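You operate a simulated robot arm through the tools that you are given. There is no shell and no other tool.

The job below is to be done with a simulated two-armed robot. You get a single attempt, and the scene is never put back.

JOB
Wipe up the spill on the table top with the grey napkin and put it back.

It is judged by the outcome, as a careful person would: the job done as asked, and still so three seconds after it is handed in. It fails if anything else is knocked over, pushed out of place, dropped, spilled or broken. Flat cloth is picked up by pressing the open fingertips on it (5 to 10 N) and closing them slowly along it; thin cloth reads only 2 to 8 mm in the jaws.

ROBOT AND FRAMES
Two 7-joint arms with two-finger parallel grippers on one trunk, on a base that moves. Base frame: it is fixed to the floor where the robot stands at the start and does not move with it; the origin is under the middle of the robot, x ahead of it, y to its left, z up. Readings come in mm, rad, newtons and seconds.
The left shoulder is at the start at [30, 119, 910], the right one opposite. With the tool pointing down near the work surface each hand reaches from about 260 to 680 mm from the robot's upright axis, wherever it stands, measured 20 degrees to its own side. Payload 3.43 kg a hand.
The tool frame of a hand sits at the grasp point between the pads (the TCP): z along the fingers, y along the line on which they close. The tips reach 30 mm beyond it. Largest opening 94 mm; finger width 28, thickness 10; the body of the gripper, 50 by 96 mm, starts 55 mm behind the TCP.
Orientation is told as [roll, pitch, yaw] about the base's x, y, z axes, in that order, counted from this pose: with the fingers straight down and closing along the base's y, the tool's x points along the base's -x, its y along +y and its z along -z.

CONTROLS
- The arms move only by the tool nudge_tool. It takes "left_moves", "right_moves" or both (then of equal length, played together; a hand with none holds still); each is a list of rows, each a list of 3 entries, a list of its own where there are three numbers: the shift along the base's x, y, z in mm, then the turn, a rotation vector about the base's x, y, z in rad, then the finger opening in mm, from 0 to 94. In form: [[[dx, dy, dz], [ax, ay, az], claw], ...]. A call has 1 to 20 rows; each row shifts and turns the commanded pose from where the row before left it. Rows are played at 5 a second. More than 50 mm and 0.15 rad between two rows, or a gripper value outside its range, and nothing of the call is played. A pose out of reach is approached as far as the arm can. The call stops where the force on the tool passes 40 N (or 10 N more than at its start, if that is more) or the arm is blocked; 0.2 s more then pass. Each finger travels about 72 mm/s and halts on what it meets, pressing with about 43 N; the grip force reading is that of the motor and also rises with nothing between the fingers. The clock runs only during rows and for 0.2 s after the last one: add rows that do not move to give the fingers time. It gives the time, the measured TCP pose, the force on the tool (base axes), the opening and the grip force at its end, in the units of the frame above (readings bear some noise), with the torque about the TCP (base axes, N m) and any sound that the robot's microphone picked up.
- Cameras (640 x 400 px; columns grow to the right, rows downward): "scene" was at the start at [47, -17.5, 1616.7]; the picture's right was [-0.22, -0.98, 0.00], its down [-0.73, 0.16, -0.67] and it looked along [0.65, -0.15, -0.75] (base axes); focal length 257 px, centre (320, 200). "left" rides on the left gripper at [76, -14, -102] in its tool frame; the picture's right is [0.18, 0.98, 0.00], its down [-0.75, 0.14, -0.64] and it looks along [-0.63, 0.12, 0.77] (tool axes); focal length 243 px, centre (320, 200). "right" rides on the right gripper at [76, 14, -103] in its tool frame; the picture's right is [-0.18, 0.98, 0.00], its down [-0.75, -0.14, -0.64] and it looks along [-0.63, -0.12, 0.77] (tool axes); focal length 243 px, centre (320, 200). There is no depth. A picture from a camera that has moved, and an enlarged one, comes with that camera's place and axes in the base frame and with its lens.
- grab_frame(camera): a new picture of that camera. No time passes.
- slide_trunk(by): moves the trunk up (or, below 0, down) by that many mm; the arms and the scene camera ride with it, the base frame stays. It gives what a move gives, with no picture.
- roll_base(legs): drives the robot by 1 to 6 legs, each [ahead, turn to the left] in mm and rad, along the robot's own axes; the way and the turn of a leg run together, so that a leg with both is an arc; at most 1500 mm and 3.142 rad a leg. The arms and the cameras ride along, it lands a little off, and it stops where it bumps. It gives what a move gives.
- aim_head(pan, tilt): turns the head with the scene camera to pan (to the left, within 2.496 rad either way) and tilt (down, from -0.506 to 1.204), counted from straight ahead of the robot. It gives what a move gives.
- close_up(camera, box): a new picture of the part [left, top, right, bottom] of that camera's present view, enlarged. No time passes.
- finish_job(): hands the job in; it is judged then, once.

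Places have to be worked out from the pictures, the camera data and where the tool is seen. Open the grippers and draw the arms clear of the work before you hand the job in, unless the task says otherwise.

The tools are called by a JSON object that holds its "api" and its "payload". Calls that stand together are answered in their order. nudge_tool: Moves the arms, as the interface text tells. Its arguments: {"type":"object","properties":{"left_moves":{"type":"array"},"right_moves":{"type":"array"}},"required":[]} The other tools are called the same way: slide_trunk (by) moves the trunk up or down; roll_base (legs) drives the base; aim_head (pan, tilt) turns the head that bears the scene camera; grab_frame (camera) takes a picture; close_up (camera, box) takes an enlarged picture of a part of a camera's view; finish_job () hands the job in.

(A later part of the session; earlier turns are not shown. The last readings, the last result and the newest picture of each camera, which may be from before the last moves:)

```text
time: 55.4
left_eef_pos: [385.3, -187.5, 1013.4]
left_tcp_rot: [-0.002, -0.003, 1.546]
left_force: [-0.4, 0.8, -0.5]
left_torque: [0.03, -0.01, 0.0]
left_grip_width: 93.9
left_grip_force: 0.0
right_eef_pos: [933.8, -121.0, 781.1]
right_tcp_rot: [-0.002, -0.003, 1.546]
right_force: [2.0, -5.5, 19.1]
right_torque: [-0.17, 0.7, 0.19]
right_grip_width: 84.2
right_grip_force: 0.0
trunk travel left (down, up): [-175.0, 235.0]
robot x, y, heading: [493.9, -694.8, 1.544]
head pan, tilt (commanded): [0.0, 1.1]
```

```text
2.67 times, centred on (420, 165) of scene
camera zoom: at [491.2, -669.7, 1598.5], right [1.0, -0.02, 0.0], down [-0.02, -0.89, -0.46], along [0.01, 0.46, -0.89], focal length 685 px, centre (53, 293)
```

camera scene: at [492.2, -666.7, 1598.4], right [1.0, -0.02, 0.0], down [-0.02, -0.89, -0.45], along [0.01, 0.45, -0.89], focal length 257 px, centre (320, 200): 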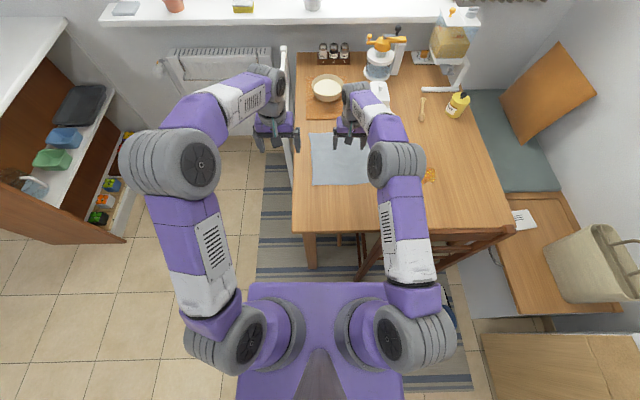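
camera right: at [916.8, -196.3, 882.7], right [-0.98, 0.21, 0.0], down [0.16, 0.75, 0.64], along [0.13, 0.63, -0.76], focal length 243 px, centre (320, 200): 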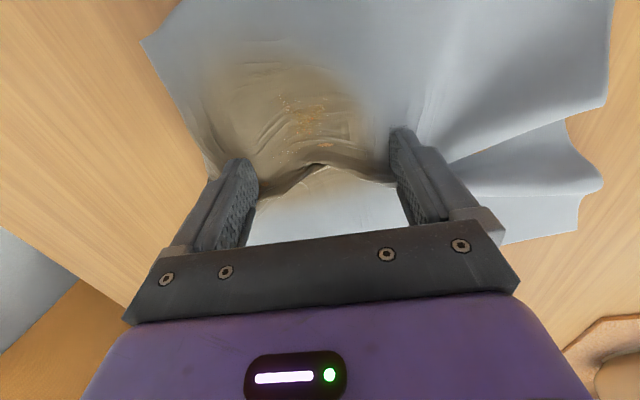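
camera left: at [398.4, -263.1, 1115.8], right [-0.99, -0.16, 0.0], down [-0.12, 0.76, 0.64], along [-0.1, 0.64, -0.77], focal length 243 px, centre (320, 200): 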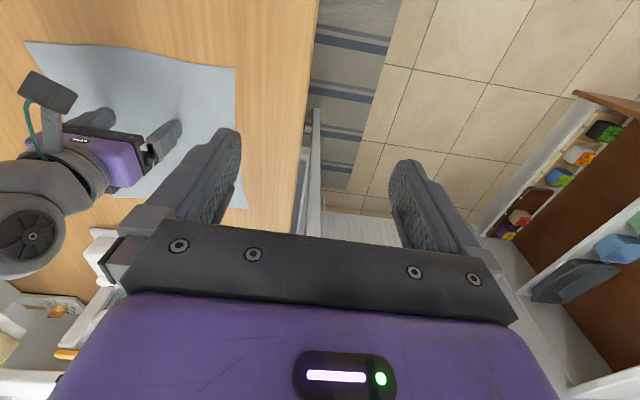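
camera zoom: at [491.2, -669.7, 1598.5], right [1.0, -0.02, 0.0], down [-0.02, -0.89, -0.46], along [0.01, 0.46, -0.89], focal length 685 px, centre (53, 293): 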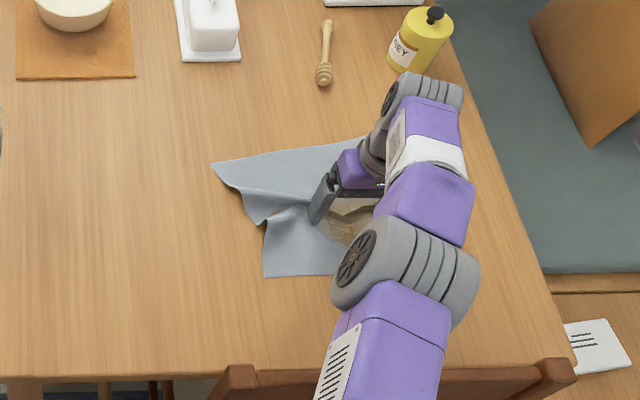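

The cloth has wrinkled around the fingers and more of the spill is taken up. I lift the hand off to see the cloth and table plainly.

{"api": "nudge_tool", "payload": {"right_moves": [[[0, 0, 5], [0, 0, 0], 85], [[0, 0, 20], [0, 0, 0], 85], [[0, -10, 40], [0, 0, 0], 85], [[0, -30, 40], [0, 0, 0], 85], [[0, -40, 20], [0, 0, 0], 85], [[0, 0, 0], [0, 0, 0], 85]]}}

{"api": "grab_frame", "payload": {"camera": "right"}}

{"api": "close_up", "payload": {"camera": "scene", "box": [320, 90, 520, 240]}}

```text
time: 56.8
left_eef_pos: [385.9, -185.9, 1012.5]
left_tcp_rot: [0.0, 0.001, 1.547]
left_force: [-0.2, -0.4, -0.4]
left_torque: [-0.01, -0.02, -0.03]
left_grip_width: 93.7
left_grip_force: 0.0
right_eef_pos: [933.8, -199.2, 902.3]
right_tcp_rot: [0.0, 0.0, 1.546]
right_force: [0.0, 0.9, -0.7]
right_torque: [0.01, 0.03, 0.0]
right_grip_width: 84.9
right_grip_force: 0.1
trunk travel left (down, up): [-175.0, 235.0]
robot x, y, heading: [492.2, -699.6, 1.549]
head pan, tilt (commanded): [0.0, 1.1]
```

```text
taken
camera right: at [918.3, -273.4, 1005.3], right [-0.98, 0.21, 0.0], down [0.16, 0.75, 0.64], along [0.13, 0.63, -0.77], focal length 243 px, centre (320, 200)
```

right: 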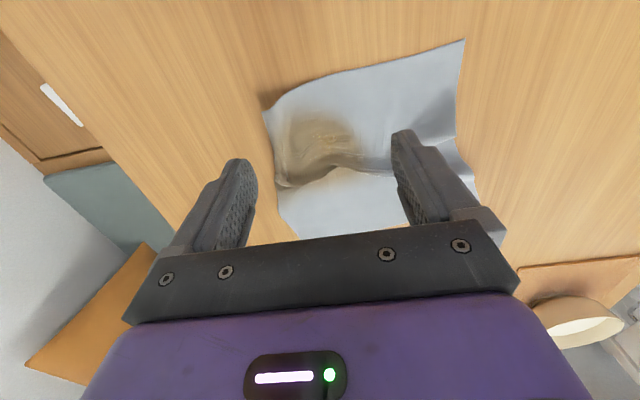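

```text
2.67 times, centred on (420, 165) of scene
camera zoom: at [492.4, -666.3, 1598.3], right [1.0, -0.02, 0.0], down [-0.02, -0.89, -0.45], along [0.01, 0.45, -0.89], focal length 685 px, centre (53, 293)
```

zoom: 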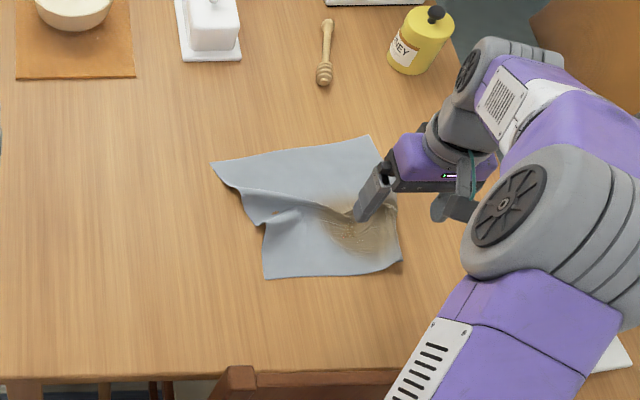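

The cloth covers x 750–1005, y -220 to 25 with one ridge running along x near y -110, and the stain sits in it. I plan to turn the gripper by 90° so its fingers can spread that ridge flat; first a closer look at the cloth.

{"api": "close_up", "payload": {"camera": "right", "box": [240, 20, 500, 240]}}

{"api": "close_up", "payload": {"camera": "scene", "box": [370, 120, 490, 200]}}

```text
1.82 times, centred on (370, 130) of right
camera zoom: at [918.3, -273.4, 1005.3], right [-0.98, 0.21, 0.0], down [0.16, 0.75, 0.64], along [0.13, 0.63, -0.77], focal length 441 px, centre (229, 327)
```

zoom: 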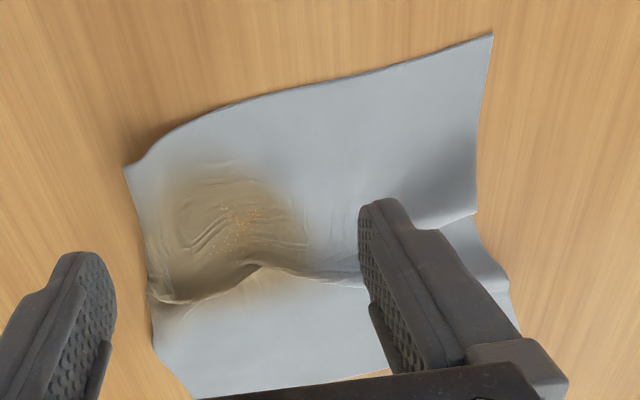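

```text
5.00 times, centred on (430, 160) of scene
camera zoom: at [492.4, -666.3, 1598.3], right [1.0, -0.02, 0.0], down [-0.02, -0.89, -0.45], along [0.01, 0.45, -0.89], focal length 1284 px, centre (-230, 400)
```

zoom: 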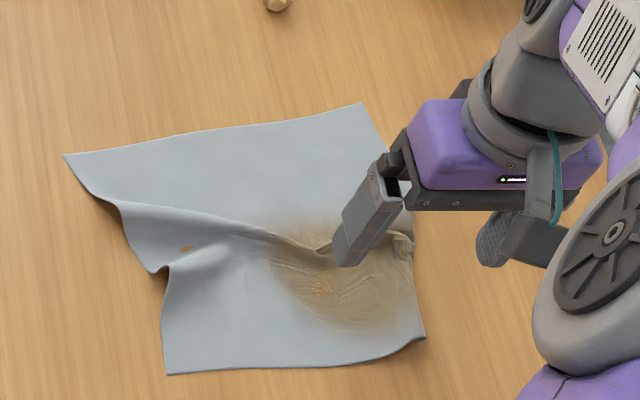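

A few orange specks remain near [930, -151], so the area needs more rubbing. I turn the gripper so its fingers close along y, and bring it over the ridge at about [820, -112].

{"api": "nudge_tool", "payload": {"right_moves": [[[-10, 7, 0], [0, 0, -0.14], 85], [[-10, 8, 0], [0, 0, -0.14], 85], [[-10, 8, 0], [0, 0, -0.14], 80], [[-10, 8, 0], [0, 0, -0.14], 70], [[-10, 8, 0], [0, 0, -0.14], 60], [[-10, 8, 0], [0, 0, -0.14], 50], [[-10, 8, 0], [0, 0, -0.14], 44], [[-10, 8, 0], [0, 0, -0.14], 40], [[-10, 8, 0], [0, 0, -0.14], 40], [[-12, 8, 0], [0, 0, -0.14], 40], [[-12, 8, 0], [0, 0, -0.147], 40], [[0, 0, 0], [0, 0, 0], 40]]}}

{"api": "grab_frame", "payload": {"camera": "right"}}

{"api": "grab_frame", "payload": {"camera": "scene"}}

```text
time: 59.4
left_eef_pos: [386.8, -187.5, 1013.0]
left_tcp_rot: [-0.001, -0.001, 1.546]
left_force: [-1.0, 0.3, 0.2]
left_torque: [0.02, 0.01, -0.01]
left_grip_width: 94.0
left_grip_force: 0.0
right_eef_pos: [820.5, -113.9, 904.8]
right_tcp_rot: [-0.001, 0.001, -0.001]
right_force: [-0.1, -0.2, 0.1]
right_torque: [0.0, 0.01, -0.03]
right_grip_width: 39.8
right_grip_force: 0.2
trunk travel left (down, up): [-175.0, 235.0]
robot x, y, heading: [490.3, -702.4, 1.544]
head pan, tilt (commanded): [0.0, 1.1]
```

```text
taken
camera right: at [743.4, -97.5, 1006.7], right [0.19, 0.98, 0.0], down [0.75, -0.14, 0.64], along [0.63, -0.12, -0.77], focal length 243 px, centre (320, 200)
```

right: 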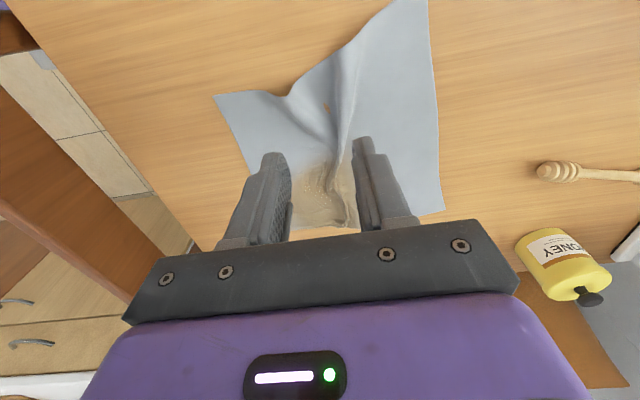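

```text
taken
camera scene: at [492.6, -667.2, 1598.4], right [1.0, -0.02, 0.0], down [-0.02, -0.89, -0.45], along [0.01, 0.45, -0.89], focal length 257 px, centre (320, 200)
```

scene: 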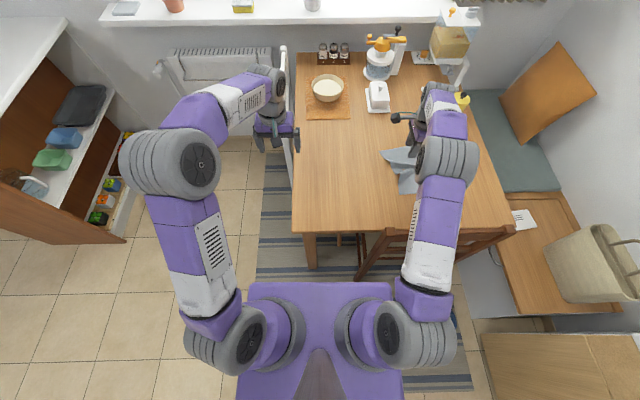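

The gripper now closes along y with the ridge right below it. A closer look at the ridge between the fingers before pressing.

{"api": "close_up", "payload": {"camera": "right", "box": [200, 0, 460, 240]}}

```text
1.67 times, centred on (330, 120) of right
camera zoom: at [743.4, -97.5, 1006.7], right [0.19, 0.98, 0.0], down [0.75, -0.14, 0.64], along [0.63, -0.12, -0.77], focal length 404 px, centre (303, 333)
```

zoom: 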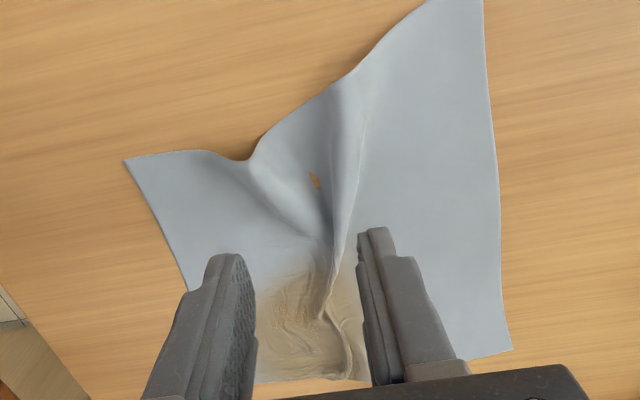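

The bunch at x 820 spans about y -135 to -87. I open the fingers to 54 mm to straddle it, and lower to just above contact.

{"api": "nudge_tool", "payload": {"right_moves": [[[0, 2, -40], [0, 0, 0], 54], [[0, 0, -40], [0, 0, 0], 54], [[0, 0, -25], [0, 0, 0], 54], [[0, 0, -10], [0, 0, 0], 54], [[0, 0, 0], [0, 0, 0], 54]]}}

{"api": "grab_frame", "payload": {"camera": "right"}}

```text
time: 60.6
left_eef_pos: [387.0, -185.7, 1012.8]
left_tcp_rot: [0.0, 0.0, 1.546]
left_force: [-1.0, 0.3, -0.3]
left_torque: [0.0, 0.02, 0.02]
left_grip_width: 94.0
left_grip_force: 0.1
right_eef_pos: [819.2, -112.3, 789.3]
right_tcp_rot: [0.0, 0.001, 0.0]
right_force: [-0.2, 0.0, 0.3]
right_torque: [0.0, -0.02, -0.05]
right_grip_width: 54.2
right_grip_force: 0.0
trunk travel left (down, up): [-175.0, 235.0]
robot x, y, heading: [492.5, -699.2, 1.543]
head pan, tilt (commanded): [0.0, 1.1]
```

```text
taken
camera right: at [741.9, -97.1, 891.6], right [0.18, 0.98, 0.0], down [0.75, -0.14, 0.64], along [0.63, -0.12, -0.77], focal length 243 px, centre (320, 200)
```

right: 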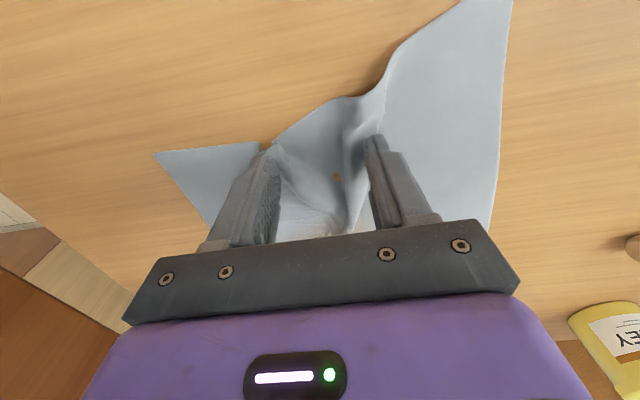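

The left finger stands right at the cloth's edge; I shift 25 mm in +x so both fingers land well on the cloth, then press down.

{"api": "nudge_tool", "payload": {"right_moves": [[[0, 0, 10], [0, 0, 0], 58], [[25, 2, 0], [0, 0, 0], 58], [[0, 0, -10], [0, 0, 0], 58], [[0, 0, -4], [0, 0, 0], 58], [[0, 0, -3], [0, 0, 0], 58], [[0, 0, 0], [0, 0, 0], 58]]}}

```text
time: 62.0
left_eef_pos: [386.6, -185.4, 1013.1]
left_tcp_rot: [0.001, -0.001, 1.546]
left_force: [-0.2, 0.6, -0.2]
left_torque: [0.02, 0.01, 0.0]
left_grip_width: 94.1
left_grip_force: 0.0
right_eef_pos: [844.9, -109.9, 782.9]
right_tcp_rot: [-0.002, 0.0, 0.0]
right_force: [-0.4, 0.5, -0.5]
right_torque: [0.02, 0.01, -0.02]
right_grip_width: 57.8
right_grip_force: 0.1
trunk travel left (down, up): [-175.0, 235.0]
robot x, y, heading: [492.1, -697.9, 1.55]
head pan, tilt (commanded): [0.0, 1.1]
```

Not quite in contact yet at 782.9; I go 3.5 mm further down to press and then open the fingers slowly to spread the cloth.

{"api": "nudge_tool", "payload": {"right_moves": [[[0, 0, -2], [0, 0, 0], 58], [[0, 0, -1.7], [0, 0, 0], 58], [[0, 0, 0], [0, 0, 0], 58], [[0, 0, 0], [0, 0, 0], 62], [[0, 0, 0], [0, 0, 0], 67], [[0, 0, 0], [0, 0, 0], 72], [[0, 0, 0], [0, 0, 0], 77], [[0, 0, 0], [0, 0, 0], 82], [[0, 0, 0], [0, 0, 0], 87], [[0, 0, 0], [0, 0, 0], 93], [[0, 0, 0], [0, 0, 0], 93]]}}

{"api": "grab_frame", "payload": {"camera": "right"}}

{"api": "close_up", "payload": {"camera": "scene", "box": [350, 110, 500, 210]}}

```text
time: 64.4
left_eef_pos: [386.2, -187.7, 1013.4]
left_tcp_rot: [-0.001, -0.001, 1.547]
left_force: [0.9, -0.2, 0.0]
left_torque: [-0.05, 0.01, -0.01]
left_grip_width: 93.6
left_grip_force: 0.1
right_eef_pos: [844.3, -110.3, 781.9]
right_tcp_rot: [0.001, -0.001, 0.0]
right_force: [0.7, 4.8, 19.5]
right_torque: [-0.86, 0.03, 0.03]
right_grip_width: 90.5
right_grip_force: 0.1
trunk travel left (down, up): [-175.0, 235.0]
robot x, y, heading: [492.8, -700.9, 1.546]
head pan, tilt (commanded): [0.0, 1.1]
```

```text
taken
camera right: at [766.9, -94.6, 882.9], right [0.18, 0.98, 0.0], down [0.75, -0.14, 0.64], along [0.63, -0.12, -0.77], focal length 243 px, centre (320, 200)
```

right: 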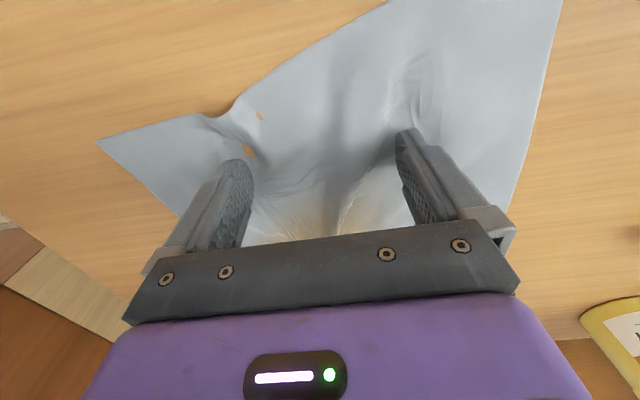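

```text
4.00 times, centred on (425, 160) of scene
camera zoom: at [491.2, -668.5, 1598.5], right [1.0, -0.02, 0.0], down [-0.02, -0.89, -0.45], along [0.01, 0.45, -0.89], focal length 1027 px, centre (-100, 360)
```

zoom: 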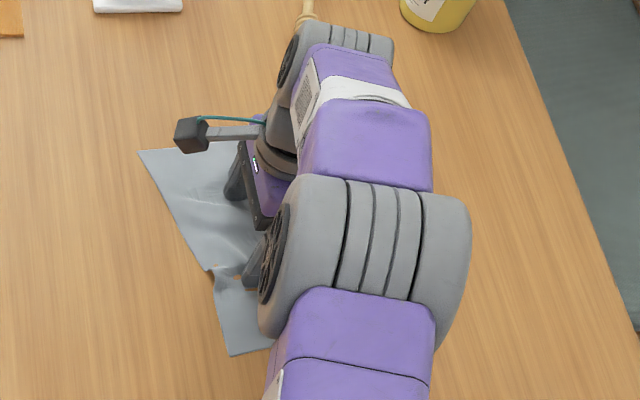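

The spread worked: the cloth between the fingers is flat again. I ease the pressure and draw the napkin 140 mm in -x, which stretches it out and uncovers the spill area for inspection.

{"api": "nudge_tool", "payload": {"right_moves": [[[0, 0, 1], [0, 0, 0], 93], [[-8, 0, 0], [0, 0, 0], 93], [[-12, 0, 0], [0, 0, 0], 93], [[-15, 0, 0], [0, 0, 0], 93], [[-15, 0, 0], [0, 0, 0], 93], [[-15, 0, 0], [0, 0, 0], 93], [[-15, 0, 0], [0, 0, 0], 93], [[-15, 0, 0], [0, 0, 0], 93], [[-15, 0, 0], [0, 0, 0], 93], [[-15, 0, 0], [0, 0, 0], 93], [[-15, 0, 0], [0, 0, 0], 93], [[0, 0, 0], [0, 0, 0], 93]]}}

{"api": "grab_frame", "payload": {"camera": "right"}}

{"api": "close_up", "payload": {"camera": "scene", "box": [350, 110, 500, 210]}}

```text
time: 67.0
left_eef_pos: [386.1, -187.1, 1013.0]
left_tcp_rot: [-0.001, -0.001, 1.546]
left_force: [0.6, -0.3, 1.1]
left_torque: [-0.01, 0.04, 0.01]
left_grip_width: 94.0
left_grip_force: 0.0
right_eef_pos: [705.4, -111.4, 781.2]
right_tcp_rot: [0.003, -0.002, -0.001]
right_force: [3.3, 0.2, 15.7]
right_torque: [-0.52, -0.1, 0.14]
right_grip_width: 92.8
right_grip_force: 0.2
trunk travel left (down, up): [-175.0, 235.0]
robot x, y, heading: [492.4, -698.6, 1.544]
head pan, tilt (commanded): [0.0, 1.1]
```

```text
taken
camera right: at [627.3, -96.2, 882.9], right [0.18, 0.98, 0.0], down [0.75, -0.14, 0.64], along [0.63, -0.12, -0.77], focal length 243 px, centre (320, 200)
```

right: 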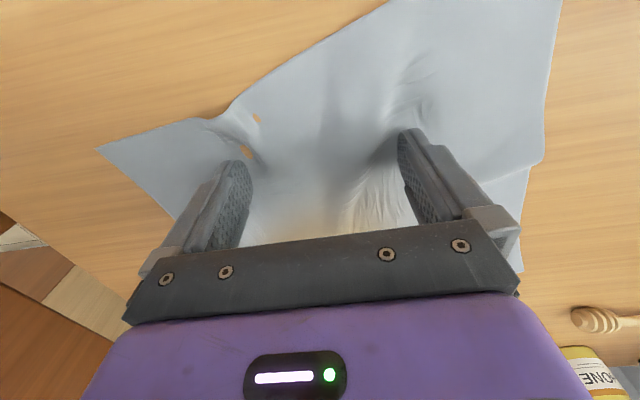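

```text
4.00 times, centred on (425, 160) of scene
camera zoom: at [492.3, -668.5, 1598.4], right [1.0, -0.02, 0.0], down [-0.02, -0.89, -0.45], along [0.01, 0.45, -0.89], focal length 1027 px, centre (-100, 360)
```

zoom: 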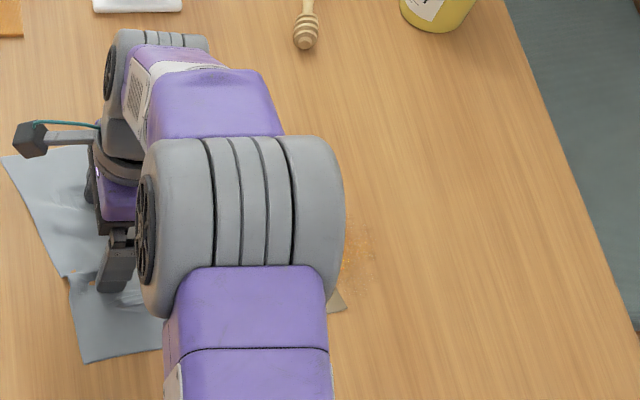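

Some faint specks remain on the table near [948, -135]. I lift the hand and look at that spot with the wrist camera.

{"api": "nudge_tool", "payload": {"right_moves": [[[0, 0, 6], [0, 0, 0], 93], [[0, 0, 30], [0, 0, 0], 93], [[0, 0, 40], [0, 0, 0], 93], [[20, 0, 40], [0, 0, 0], 93], [[40, -10, 20], [0, 0, 0], 93], [[40, -10, 0], [0, 0, 0], 93], [[0, 0, 0], [0, 0, 0], 93]]}}

{"api": "grab_frame", "payload": {"camera": "right"}}

{"api": "grab_frame", "payload": {"camera": "scene"}}

```text
time: 68.6
left_eef_pos: [386.4, -185.4, 1012.6]
left_tcp_rot: [-0.001, 0.0, 1.546]
left_force: [0.5, -0.3, -0.5]
left_torque: [0.02, -0.02, -0.01]
left_grip_width: 93.9
left_grip_force: 0.2
right_eef_pos: [806.8, -129.7, 918.7]
right_tcp_rot: [0.0, 0.0, 0.001]
right_force: [-1.0, -0.4, -0.7]
right_torque: [0.02, -0.02, -0.01]
right_grip_width: 92.9
right_grip_force: 0.1
trunk travel left (down, up): [-175.0, 235.0]
robot x, y, heading: [493.1, -703.0, 1.547]
head pan, tilt (commanded): [0.0, 1.1]
```

```text
taken
camera right: at [728.9, -114.5, 1019.9], right [0.18, 0.98, 0.0], down [0.75, -0.14, 0.64], along [0.63, -0.12, -0.77], focal length 243 px, centre (320, 200)
```

right: 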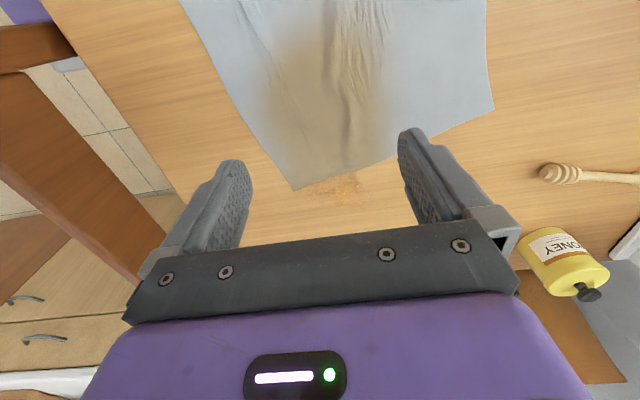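

```text
taken
camera scene: at [491.9, -667.0, 1598.4], right [1.0, -0.02, 0.0], down [-0.02, -0.89, -0.45], along [0.01, 0.45, -0.89], focal length 257 px, centre (320, 200)
```

scene: 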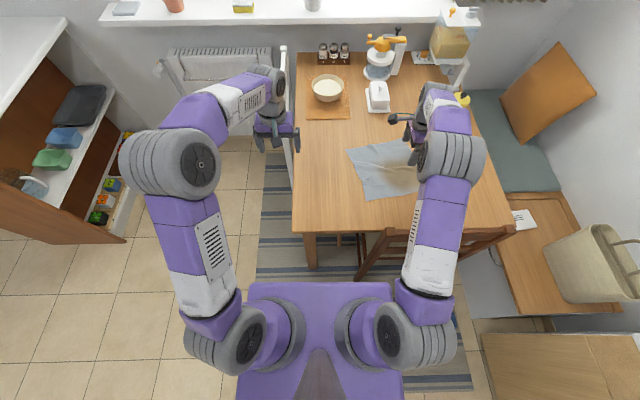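

The napkin is flat again with small creases, and a residual smear shows just past its +x edge. I zoom in on the smear.

{"api": "close_up", "payload": {"camera": "right", "box": [230, 120, 430, 240]}}

{"api": "close_up", "payload": {"camera": "right", "box": [170, 0, 510, 240]}}

{"api": "close_up", "payload": {"camera": "scene", "box": [330, 120, 480, 220]}}

```text
3.20 times, centred on (330, 180) of right
camera zoom: at [728.9, -114.5, 1019.9], right [0.18, 0.98, 0.0], down [0.75, -0.14, 0.64], along [0.63, -0.12, -0.77], focal length 776 px, centre (288, 264)
```

zoom: 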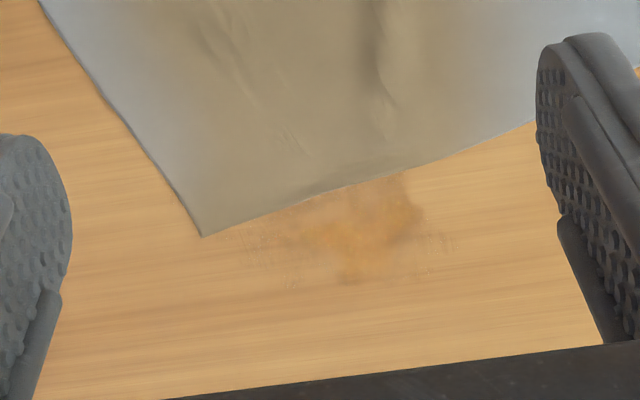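

```text
1.67 times, centred on (340, 120) of right
camera zoom: at [728.9, -114.5, 1019.9], right [0.18, 0.98, 0.0], down [0.75, -0.14, 0.64], along [0.63, -0.12, -0.77], focal length 404 px, centre (287, 333)
```

zoom: 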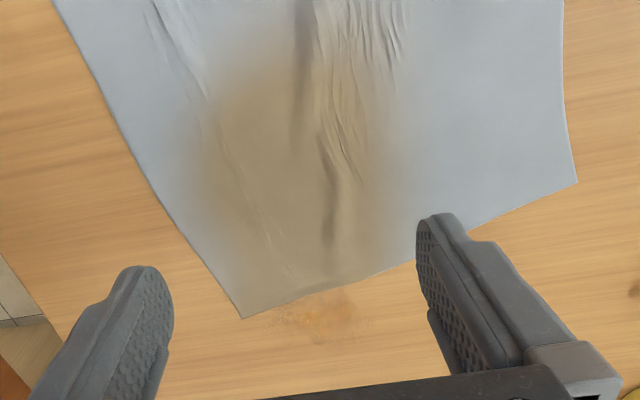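

```text
4.00 times, centred on (405, 170) of scene
camera zoom: at [491.9, -667.0, 1598.4], right [1.0, -0.02, 0.0], down [-0.02, -0.89, -0.45], along [0.01, 0.45, -0.89], focal length 1027 px, centre (-20, 320)
```

zoom: 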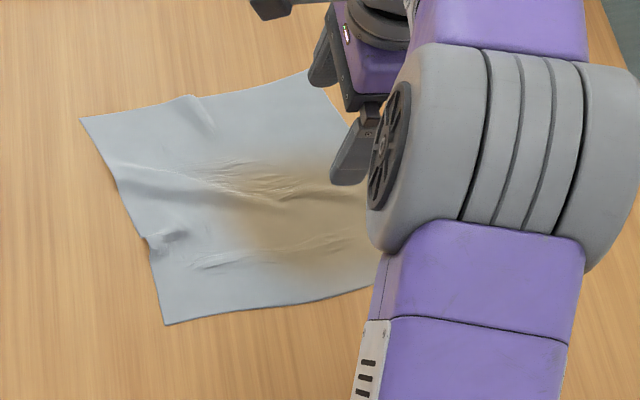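

The remaining thin smear spans about x 915–965, y -150 to -95, just beyond the cloth's edge (x ≈ 911 at y -118). I set the fingers on the cloth close to that edge at [885, -118], ready to push it over the smear.

{"api": "nudge_tool", "payload": {"right_moves": [[[40, 6, -20], [0, 0, 0], 40], [[38, 6, -30], [0, 0, 0], 40], [[0, 0, -40], [0, 0, 0], 40], [[0, 0, -30], [0, 0, 0], 40], [[0, 0, -12], [0, 0, 0], 40], [[0, 0, 0], [0, 0, 0], 40]]}}

{"api": "grab_frame", "payload": {"camera": "right"}}

```text
time: 70.0
left_eef_pos: [387.0, -186.5, 1013.1]
left_tcp_rot: [0.0, -0.001, 1.546]
left_force: [0.9, -0.8, 0.3]
left_torque: [-0.02, 0.0, -0.01]
left_grip_width: 94.2
left_grip_force: 0.1
right_eef_pos: [883.6, -118.8, 783.6]
right_tcp_rot: [0.0, 0.0, 0.0]
right_force: [-0.2, 0.5, -0.9]
right_torque: [0.0, 0.01, 0.03]
right_grip_width: 40.0
right_grip_force: 0.1
trunk travel left (down, up): [-175.0, 235.0]
robot x, y, heading: [491.1, -696.1, 1.547]
head pan, tilt (commanded): [0.0, 1.1]
```

```text
taken
camera right: at [806.3, -102.0, 884.9], right [0.18, 0.98, 0.0], down [0.75, -0.14, 0.64], along [0.63, -0.12, -0.77], focal length 243 px, centre (320, 200)
```

right: 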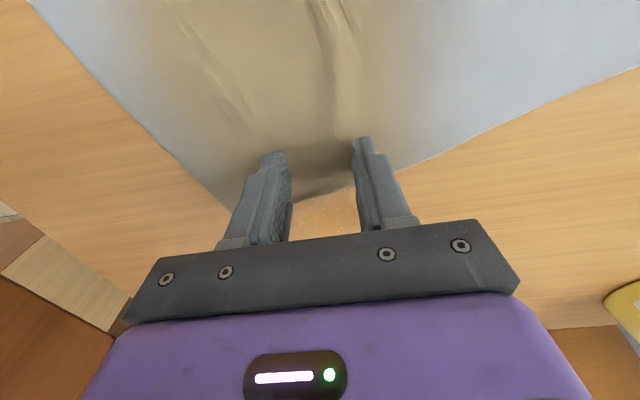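

The fingers stand just inside the cloth's edge. I press and push the edge over the smear, then draw back.

{"api": "nudge_tool", "payload": {"right_moves": [[[0, 0, -2], [0, 0, 0], 40], [[0, 0, -2.3], [0, 0, 0], 40], [[0, 0, 0], [0, 0, 0], 40], [[8, 0, 0], [0, 0, 0], 40], [[10, 0, 0], [0, 0, 0], 40], [[10, 0, 0], [0, 0, 0], 40], [[10, 0, 0], [0, 0, 0], 40], [[10, 0, 0], [0, 0, 0], 40], [[10, 0, 0], [0, 0, 0], 40], [[10, 0, 0], [0, 0, 0], 40], [[4, 0, 0], [0, 0, 0], 40], [[0, 0, 0], [0, 0, 0], 40]]}}

{"api": "grab_frame", "payload": {"camera": "right"}}

```text
time: 72.6
left_eef_pos: [386.6, -185.9, 1012.2]
left_tcp_rot: [0.0, -0.001, 1.546]
left_force: [0.4, -0.5, -1.0]
left_torque: [-0.02, -0.01, -0.01]
left_grip_width: 94.1
left_grip_force: 0.1
right_eef_pos: [952.1, -124.8, 781.8]
right_tcp_rot: [-0.001, -0.001, 0.0]
right_force: [-1.2, 0.1, 1.9]
right_torque: [0.03, 0.04, 0.01]
right_grip_width: 40.1
right_grip_force: 0.1
right hand out of reach, approached as far as the arm can: row 10
trunk travel left (down, up): [-175.0, 235.0]
robot x, y, heading: [490.7, -699.7, 1.551]
head pan, tilt (commanded): [0.0, 1.1]
```

```text
taken
camera right: at [874.1, -108.8, 883.0], right [0.18, 0.98, 0.0], down [0.75, -0.14, 0.64], along [0.63, -0.12, -0.77], focal length 243 px, centre (320, 200)
```

right: 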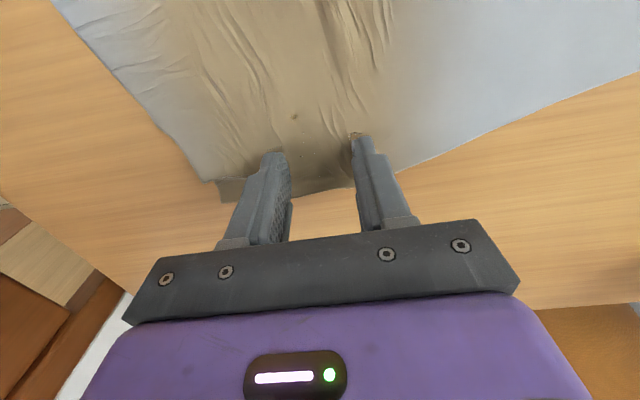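

The edge passed over the smear to x 952, the limit of reach, and no orange shows ahead of it. I stroke back in -x with a bit more pressure, and look at the uncovered table.

{"api": "nudge_tool", "payload": {"right_moves": [[[-4, 2, -0.7], [0, 0, 0], 40], [[-10, 0, -0.3], [0, 0, 0], 40], [[-12, 0, 0], [0, 0, 0], 40], [[-12, 0, 0], [0, 0, 0], 40], [[-12, 0, 0], [0, 0, 0], 40], [[-12, 0, 0], [0, 0, 0], 40], [[-12, 0, 0], [0, 0, 0], 40], [[0, 0, 0], [0, 0, 0], 40]]}}

{"api": "grab_frame", "payload": {"camera": "right"}}

{"api": "close_up", "payload": {"camera": "right", "box": [200, 120, 440, 240]}}

```text
time: 74.4
left_eef_pos: [385.7, -188.2, 1013.4]
left_tcp_rot: [0.0, -0.001, 1.546]
left_force: [0.2, 0.3, -0.2]
left_torque: [0.01, 0.0, 0.02]
left_grip_width: 94.2
left_grip_force: 0.0
right_eef_pos: [888.2, -100.3, 780.5]
right_tcp_rot: [0.003, -0.004, -0.001]
right_force: [9.9, -2.0, 26.6]
right_torque: [-0.6, -0.23, 0.25]
right_grip_width: 40.2
right_grip_force: 0.1
right hand out of reach, approached as far as the arm can: row 3, 4, 5, 6, 7
trunk travel left (down, up): [-175.0, 235.0]
robot x, y, heading: [490.3, -699.8, 1.544]
head pan, tilt (commanded): [0.0, 1.1]
```

```text
taken
camera right: at [811.3, -84.8, 882.7], right [0.18, 0.98, 0.0], down [0.75, -0.14, 0.64], along [0.63, -0.12, -0.77], focal length 243 px, centre (320, 200)
```

right: 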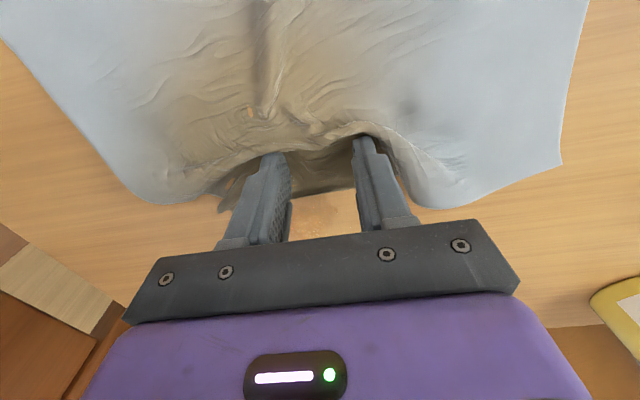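

```text
2.67 times, centred on (320, 180) of right
camera zoom: at [811.3, -84.8, 882.7], right [0.18, 0.98, 0.0], down [0.75, -0.14, 0.64], along [0.63, -0.12, -0.77], focal length 647 px, centre (320, 253)
```

zoom: 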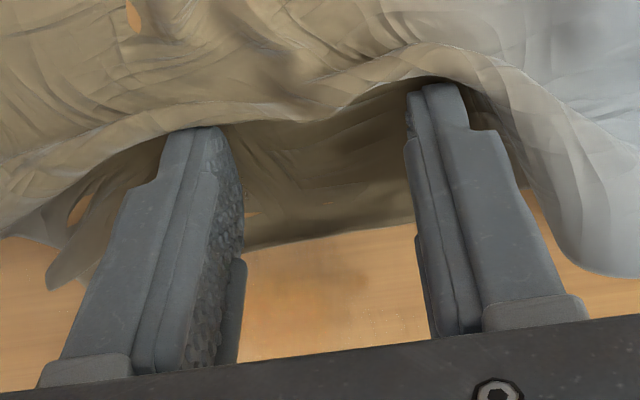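

The table ahead looks nearly clean, with perhaps a faint tint left. I lift off and back to look at it without the fingers in between.

{"api": "nudge_tool", "payload": {"right_moves": [[[0, 0, 6], [0, 0, 0], 40], [[0, 0, 30], [0, 0, 0], 40], [[-20, 0, 40], [0, 0, 0], 70], [[-40, -10, 40], [0, 0, 0], 93], [[-30, -10, 20], [0, 0, 0], 93], [[0, 0, 0], [0, 0, 0], 93]]}}

{"api": "grab_frame", "payload": {"camera": "right"}}

{"api": "close_up", "payload": {"camera": "scene", "box": [330, 110, 480, 210]}}

```text
refused: row 4 steps farther than a row can; nothing moved
```

```text
taken
camera right: at [811.3, -84.8, 882.7], right [0.18, 0.98, 0.0], down [0.75, -0.14, 0.64], along [0.63, -0.12, -0.77], focal length 243 px, centre (320, 200)
```

right: 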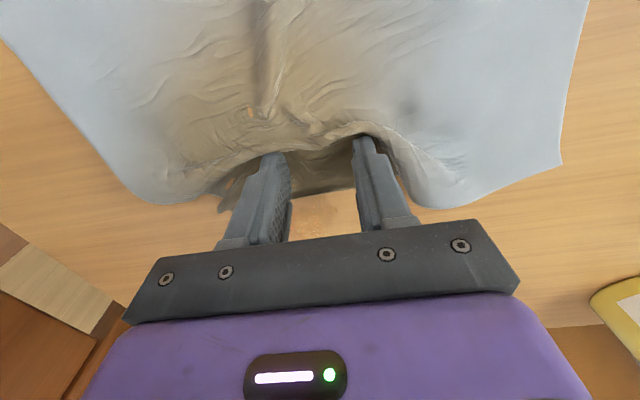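

```text
4.00 times, centred on (405, 160) of scene
camera zoom: at [491.8, -670.1, 1598.6], right [1.0, -0.02, 0.0], down [-0.02, -0.89, -0.46], along [0.01, 0.46, -0.89], focal length 1027 px, centre (-20, 360)
```

zoom: 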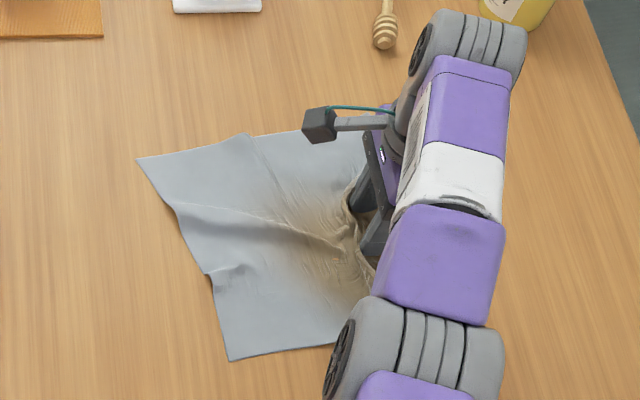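

That call was refused because one step was over 50 mm. I repeat the lift with shorter steps.

{"api": "nudge_tool", "payload": {"right_moves": [[[0, 0, 6], [0, 0, 0], 40], [[0, 0, 30], [0, 0, 0], 40], [[-15, 0, 40], [0, 0, 0], 60], [[-30, -5, 35], [0, 0, 0], 80], [[-40, -10, 15], [0, 0, 0], 93], [[0, 0, 0], [0, 0, 0], 93]]}}

{"api": "grab_frame", "payload": {"camera": "right"}}

{"api": "close_up", "payload": {"camera": "scene", "box": [330, 110, 480, 210]}}

```text
time: 75.8
left_eef_pos: [387.5, -186.5, 1013.1]
left_tcp_rot: [-0.001, 0.0, 1.545]
left_force: [-0.1, -0.3, 0.0]
left_torque: [0.01, 0.02, -0.02]
left_grip_width: 94.2
left_grip_force: 0.0
right_eef_pos: [816.3, -74.3, 904.1]
right_tcp_rot: [-0.004, 0.0, -0.001]
right_force: [0.4, -0.4, -0.5]
right_torque: [0.0, 0.0, 0.03]
right_grip_width: 93.1
right_grip_force: 0.0
right hand out of reach, approached as far as the arm can: row 2, 3, 4, 5
trunk travel left (down, up): [-175.0, 235.0]
robot x, y, heading: [492.7, -703.2, 1.547]
head pan, tilt (commanded): [0.0, 1.1]
```

```text
taken
camera right: at [739.9, -58.4, 1004.9], right [0.18, 0.98, 0.0], down [0.75, -0.14, 0.64], along [0.63, -0.12, -0.77], focal length 243 px, centre (320, 200)
```

right: 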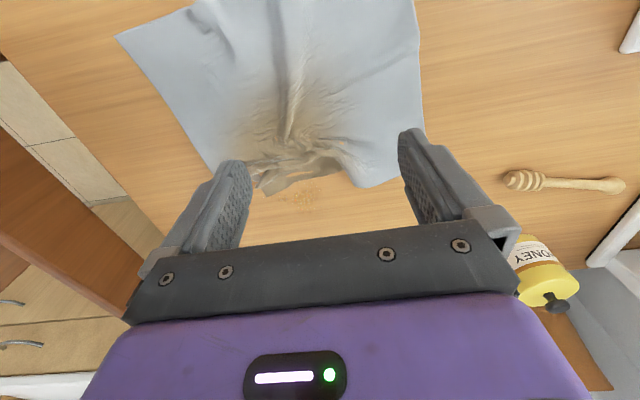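

```text
4.00 times, centred on (405, 160) of scene
camera zoom: at [492.9, -667.1, 1598.4], right [1.0, -0.02, 0.0], down [-0.02, -0.89, -0.45], along [0.01, 0.45, -0.89], focal length 1027 px, centre (-20, 360)
```

zoom: 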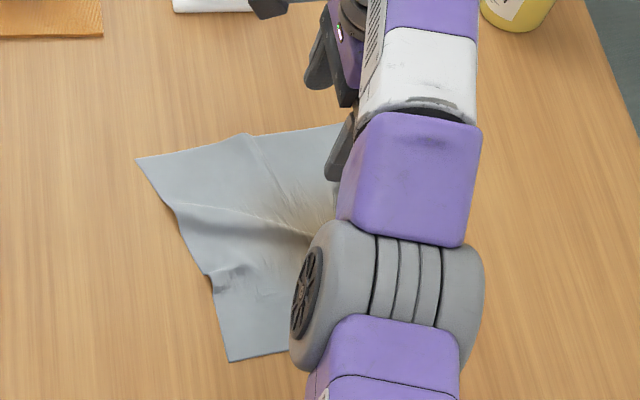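

The commanded pose was beyond the arm's reach on its way, so I first bring the hand back toward the robot into a comfortable pose; meanwhile I zoom on the faint spot left on the table.

{"api": "close_up", "payload": {"camera": "right", "box": [220, 130, 400, 240]}}

{"api": "nudge_tool", "payload": {"right_moves": [[[0, -30, 0], [0, 0, 0], 93], [[0, -30, 0], [0, 0, 0], 93], [[0, 0, 0], [0, 0, 0], 93]]}}

{"api": "grab_frame", "payload": {"camera": "right"}}

```text
3.56 times, centred on (310, 185) of right
camera zoom: at [739.9, -58.4, 1004.9], right [0.18, 0.98, 0.0], down [0.75, -0.14, 0.64], along [0.63, -0.12, -0.77], focal length 863 px, centre (356, 253)
```

zoom: 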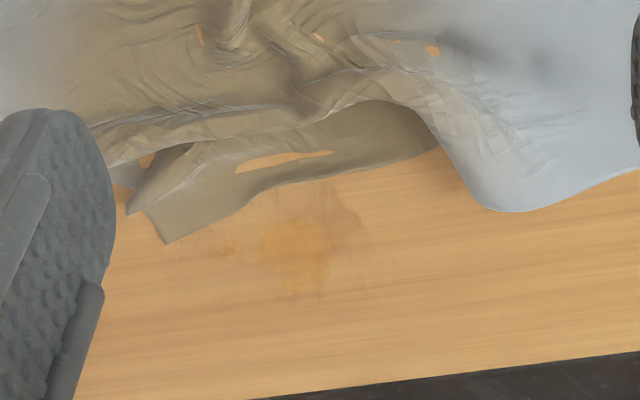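

```text
time: 76.6
left_eef_pos: [386.9, -186.8, 1011.8]
left_tcp_rot: [0.0, -0.001, 1.547]
left_force: [-0.6, -0.4, -0.2]
left_torque: [0.03, 0.0, -0.01]
left_grip_width: 93.8
left_grip_force: 0.0
right_eef_pos: [830.2, -79.4, 908.2]
right_tcp_rot: [-0.001, 0.0, 0.0]
right_force: [-0.6, -0.6, -0.5]
right_torque: [-0.06, 0.0, -0.02]
right_grip_width: 92.7
right_grip_force: 0.0
right hand out of reach, approached as far as the arm can: row 1, 2
trunk travel left (down, up): [-175.0, 235.0]
robot x, y, heading: [491.3, -700.9, 1.545]
head pan, tilt (commanded): [0.0, 1.1]
```

```text
taken
camera right: at [754.1, -62.5, 1010.3], right [0.18, 0.98, 0.0], down [0.75, -0.14, 0.64], along [0.63, -0.12, -0.77], focal length 243 px, centre (320, 200)
```

right: 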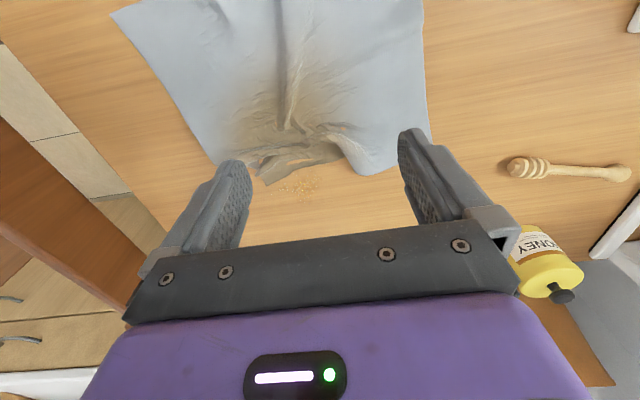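

A faint spot is left at about [938, -118], which lay between the two fingers on that pass. The wrist seems at a joint limit in this orientation, so I turn the gripper back by 90°, which also lets the full finger width press along the stroke.

{"api": "nudge_tool", "payload": {"right_moves": [[[0, 0, 0], [0, 0, 0.14], 80], [[0, 0, 0], [0, 0, 0.14], 70], [[0, 0, 0], [0, 0, 0.14], 60], [[0, 0, 0], [0, 0, 0.14], 50], [[0, 0, 0], [0, 0, 0.14], 40], [[0, 0, 0], [0, 0, 0.14], 40], [[0, 0, 0], [0, 0, 0.14], 40], [[0, 0, 0], [0, 0, 0.14], 40], [[0, 0, 0], [0, 0, 0.14], 40], [[0, 0, 0], [0, 0, 0.14], 40], [[0, 0, 0], [0, 0, 0.147], 40], [[0, 0, 0], [0, 0, 0], 40]]}}

{"api": "grab_frame", "payload": {"camera": "right"}}

{"api": "grab_frame", "payload": {"camera": "scene"}}

```text
time: 79.2
left_eef_pos: [384.9, -186.6, 1013.4]
left_tcp_rot: [0.001, 0.001, 1.546]
left_force: [0.5, 0.1, 0.1]
left_torque: [0.0, 0.01, -0.02]
left_grip_width: 93.9
left_grip_force: 0.1
right_eef_pos: [829.1, -76.9, 910.4]
right_tcp_rot: [0.0, 0.001, 1.548]
right_force: [0.3, 0.3, -0.3]
right_torque: [0.0, -0.01, 0.02]
right_grip_width: 40.0
right_grip_force: 0.1
trunk travel left (down, up): [-175.0, 235.0]
robot x, y, heading: [492.0, -701.3, 1.547]
head pan, tilt (commanded): [0.0, 1.1]
```

```text
taken
camera right: at [812.9, -150.9, 1011.8], right [-0.98, 0.21, 0.0], down [0.16, 0.75, 0.64], along [0.13, 0.63, -0.77], focal length 243 px, centre (320, 200)
```

right: 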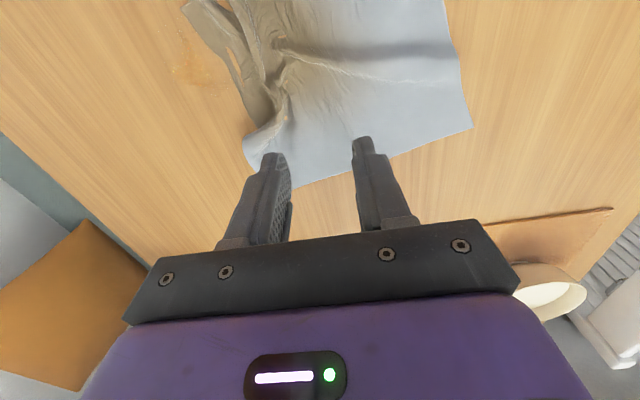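

```text
taken
camera scene: at [492.4, -667.0, 1598.4], right [1.0, -0.02, 0.0], down [-0.02, -0.89, -0.45], along [0.01, 0.45, -0.89], focal length 257 px, centre (320, 200)
```

scene: 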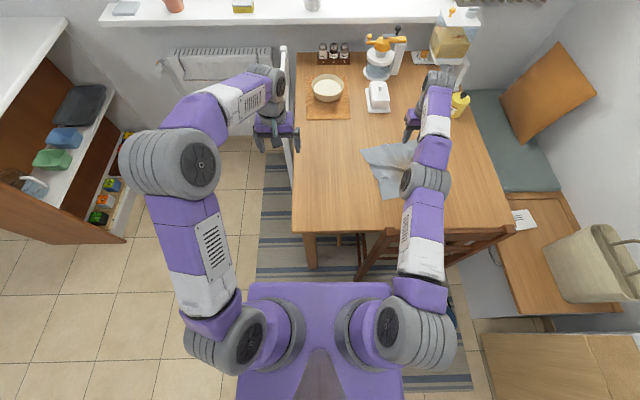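

The arm was simply stretched out; now I draw the hand back toward the robot by 80 mm to view the cloth and smear from above.

{"api": "nudge_tool", "payload": {"right_moves": [[[10, -40, 10], [0, 0, 0], 40], [[10, -40, 10], [0, 0, 0], 40], [[10, -40, 0], [0, 0, 0], 40], [[0, 0, 0], [0, 0, 0], 40]]}}

{"api": "grab_frame", "payload": {"camera": "right"}}

{"api": "close_up", "payload": {"camera": "scene", "box": [330, 110, 480, 210]}}

```text
time: 80.2
left_eef_pos: [386.4, -185.5, 1012.6]
left_tcp_rot: [0.0, 0.0, 1.546]
left_force: [0.4, -0.6, 0.7]
left_torque: [0.0, 0.01, -0.02]
left_grip_width: 94.0
left_grip_force: 0.2
right_eef_pos: [890.7, -103.4, 943.5]
right_tcp_rot: [-0.001, 0.002, 1.549]
right_force: [-0.2, -0.3, -0.5]
right_torque: [-0.02, 0.0, -0.01]
right_grip_width: 40.0
right_grip_force: 0.0
right hand out of reach, approached as far as the arm can: row 1, 2, 3
trunk travel left (down, up): [-175.0, 235.0]
robot x, y, heading: [485.9, -703.1, 1.548]
head pan, tilt (commanded): [0.0, 1.1]
```

```text
taken
camera right: at [873.9, -177.0, 1045.6], right [-0.98, 0.21, 0.0], down [0.16, 0.75, 0.64], along [0.13, 0.63, -0.77], focal length 243 px, centre (320, 200)
```

right: 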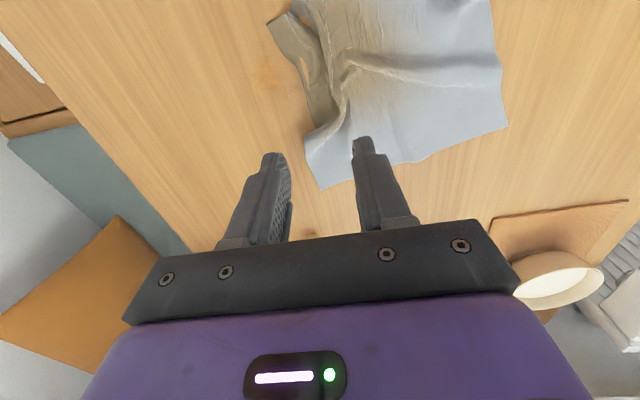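

```text
4.00 times, centred on (405, 160) of scene
camera zoom: at [492.0, -666.9, 1598.4], right [1.0, -0.02, 0.0], down [-0.02, -0.89, -0.45], along [0.01, 0.45, -0.89], focal length 1027 px, centre (-20, 360)
```

zoom: 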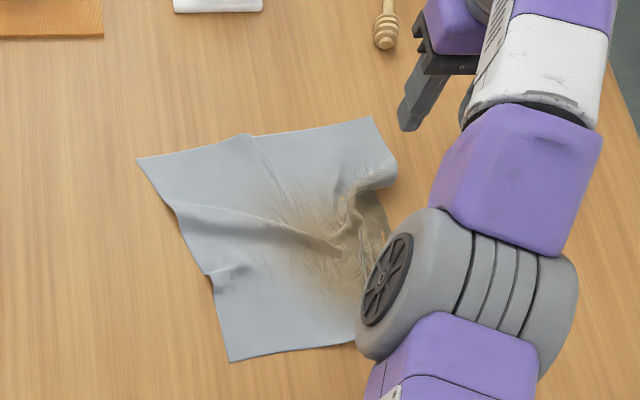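

The hand only moved sideways, not toward the robot: the arm seems stuck at full stretch. I try small test moves to find out how it frees up, first straight down a little.

{"api": "nudge_tool", "payload": {"right_moves": [[[0, 0, -20], [0, 0, 0], 40], [[0, 0, -20], [0, 0, 0], 40], [[0, 0, 0], [0, 0, 0], 40]]}}

```text
time: 81.0
left_eef_pos: [386.1, -186.0, 1012.3]
left_tcp_rot: [-0.001, 0.001, 1.547]
left_force: [0.1, -0.3, 0.2]
left_torque: [0.0, -0.03, 0.01]
left_grip_width: 94.0
left_grip_force: 0.0
right_eef_pos: [892.3, -98.9, 903.6]
right_tcp_rot: [0.002, 0.003, 1.546]
right_force: [0.1, 0.1, 0.2]
right_torque: [-0.01, 0.01, 0.0]
right_grip_width: 40.0
right_grip_force: 0.0
right hand out of reach, approached as far as the arm can: row 2
trunk travel left (down, up): [-175.0, 235.0]
robot x, y, heading: [489.1, -702.0, 1.546]
head pan, tilt (commanded): [0.0, 1.1]
```

Moving down works and widens the radius, so the arm is straight at the elbow. I push a little outward past its reach and then pull inward within one call, to let the elbow bend the right way.

{"api": "nudge_tool", "payload": {"right_moves": [[[10, 20, 0], [0, 0, 0], 40], [[10, 20, 0], [0, 0, 0], 40], [[0, 0, 0], [0, 0, 0], 40], [[-15, -30, 0], [0, 0, 0], 40], [[-15, -30, 0], [0, 0, 0], 40], [[-15, -30, 0], [0, 0, 0], 40], [[-15, -30, 0], [0, 0, 0], 40], [[0, 0, 0], [0, 0, 0], 40]]}}

```text
time: 82.8
left_eef_pos: [386.9, -186.5, 1012.6]
left_tcp_rot: [-0.001, -0.001, 1.547]
left_force: [0.1, -0.6, 0.0]
left_torque: [-0.01, -0.01, 0.04]
left_grip_width: 94.0
left_grip_force: 0.1
right_eef_pos: [890.1, -98.5, 908.6]
right_tcp_rot: [0.0, 0.001, 1.545]
right_force: [0.1, -0.4, 0.3]
right_torque: [0.05, -0.02, 0.01]
right_grip_width: 40.0
right_grip_force: 0.0
right hand out of reach, approached as far as the arm can: row 1, 2, 4, 5, 6, 7
trunk travel left (down, up): [-175.0, 235.0]
robot x, y, heading: [491.8, -699.9, 1.55]
head pan, tilt (commanded): [0.0, 1.1]
```

Still blocked. I take a look at the whole arm's shape to see how the elbow stands.

{"api": "aim_head", "payload": {"pan": -0.4, "tilt": 0.9}}

{"api": "grab_frame", "payload": {"camera": "scene"}}

{"api": "grab_frame", "payload": {"camera": "left"}}

```text
time: 83.7
left_eef_pos: [386.8, -186.6, 1013.2]
left_tcp_rot: [0.0, 0.0, 1.546]
left_force: [0.8, 0.5, -0.2]
left_torque: [0.0, 0.01, 0.0]
left_grip_width: 94.2
left_grip_force: 0.0
right_eef_pos: [890.7, -98.3, 909.7]
right_tcp_rot: [0.0, 0.0, 1.546]
right_force: [0.6, -0.2, 0.9]
right_torque: [-0.01, 0.0, 0.0]
right_grip_width: 40.2
right_grip_force: 0.1
trunk travel left (down, up): [-175.0, 235.0]
robot x, y, heading: [491.5, -700.6, 1.541]
head pan, tilt (commanded): [-0.4, 0.901]
```

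```text
taken
camera scene: at [521.9, -661.3, 1612.2], right [0.91, -0.41, 0.0], down [-0.32, -0.71, -0.62], along [0.25, 0.57, -0.78], focal length 257 px, centre (320, 200)
```

scene: 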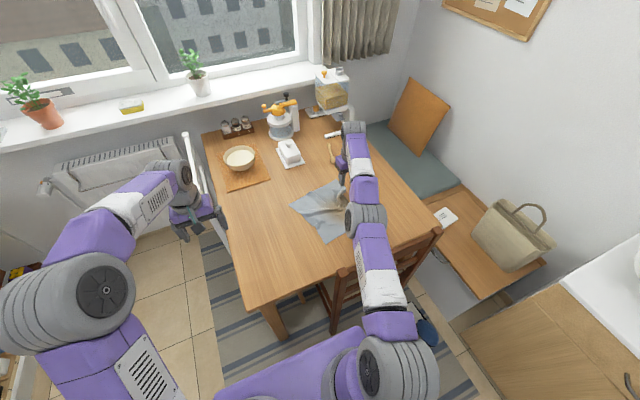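

```text
taken
camera left: at [399.0, -261.8, 1115.2], right [-0.99, -0.16, 0.0], down [-0.12, 0.76, 0.64], along [-0.1, 0.63, -0.77], focal length 243 px, centre (320, 200)
```

left: 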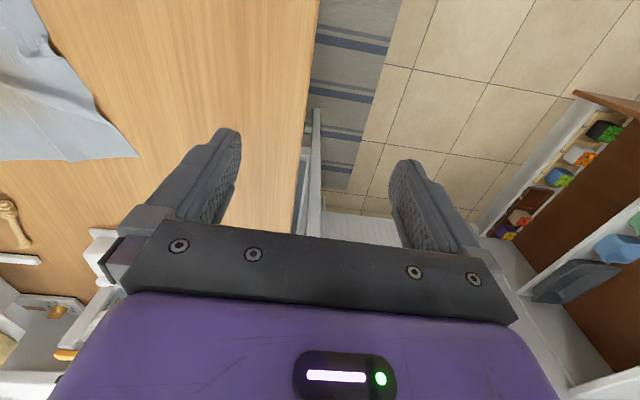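

The right arm is indeed fully straight, with the elbow at the end of its travel. I move the hand up along its reach sphere by about 210 mm and then come down along it, turning inward, so that the elbow can flex again; the space above is free.

{"api": "nudge_tool", "payload": {"right_moves": [[[-2.6, -5.3, 42], [0, 0, 0], 40], [[-3.8, -7.9, 42], [0, 0, 0], 40], [[-5.1, -10.6, 42], [0, 0, 0], 40], [[-6.4, -13.4, 42], [0, 0, 0], 40], [[-8, -16.6, 42], [0, 0, 0], 40], [[0, 0, 0], [0, 0, 0], 40]]}}

```text
time: 85.1
left_eef_pos: [387.3, -186.1, 1012.2]
left_tcp_rot: [-0.002, 0.0, 1.547]
left_force: [-0.3, -0.1, 0.1]
left_torque: [0.0, 0.01, -0.03]
left_grip_width: 94.3
left_grip_force: 0.0
right_eef_pos: [866.0, -148.5, 1117.6]
right_tcp_rot: [-0.002, 0.001, 1.545]
right_force: [1.1, 0.4, -0.9]
right_torque: [0.02, -0.01, -0.02]
right_grip_width: 40.1
right_grip_force: 0.0
right hand out of reach, approached as far as the arm can: row 2
trunk travel left (down, up): [-175.0, 235.0]
robot x, y, heading: [489.1, -701.6, 1.544]
head pan, tilt (commanded): [-0.4, 0.901]
```

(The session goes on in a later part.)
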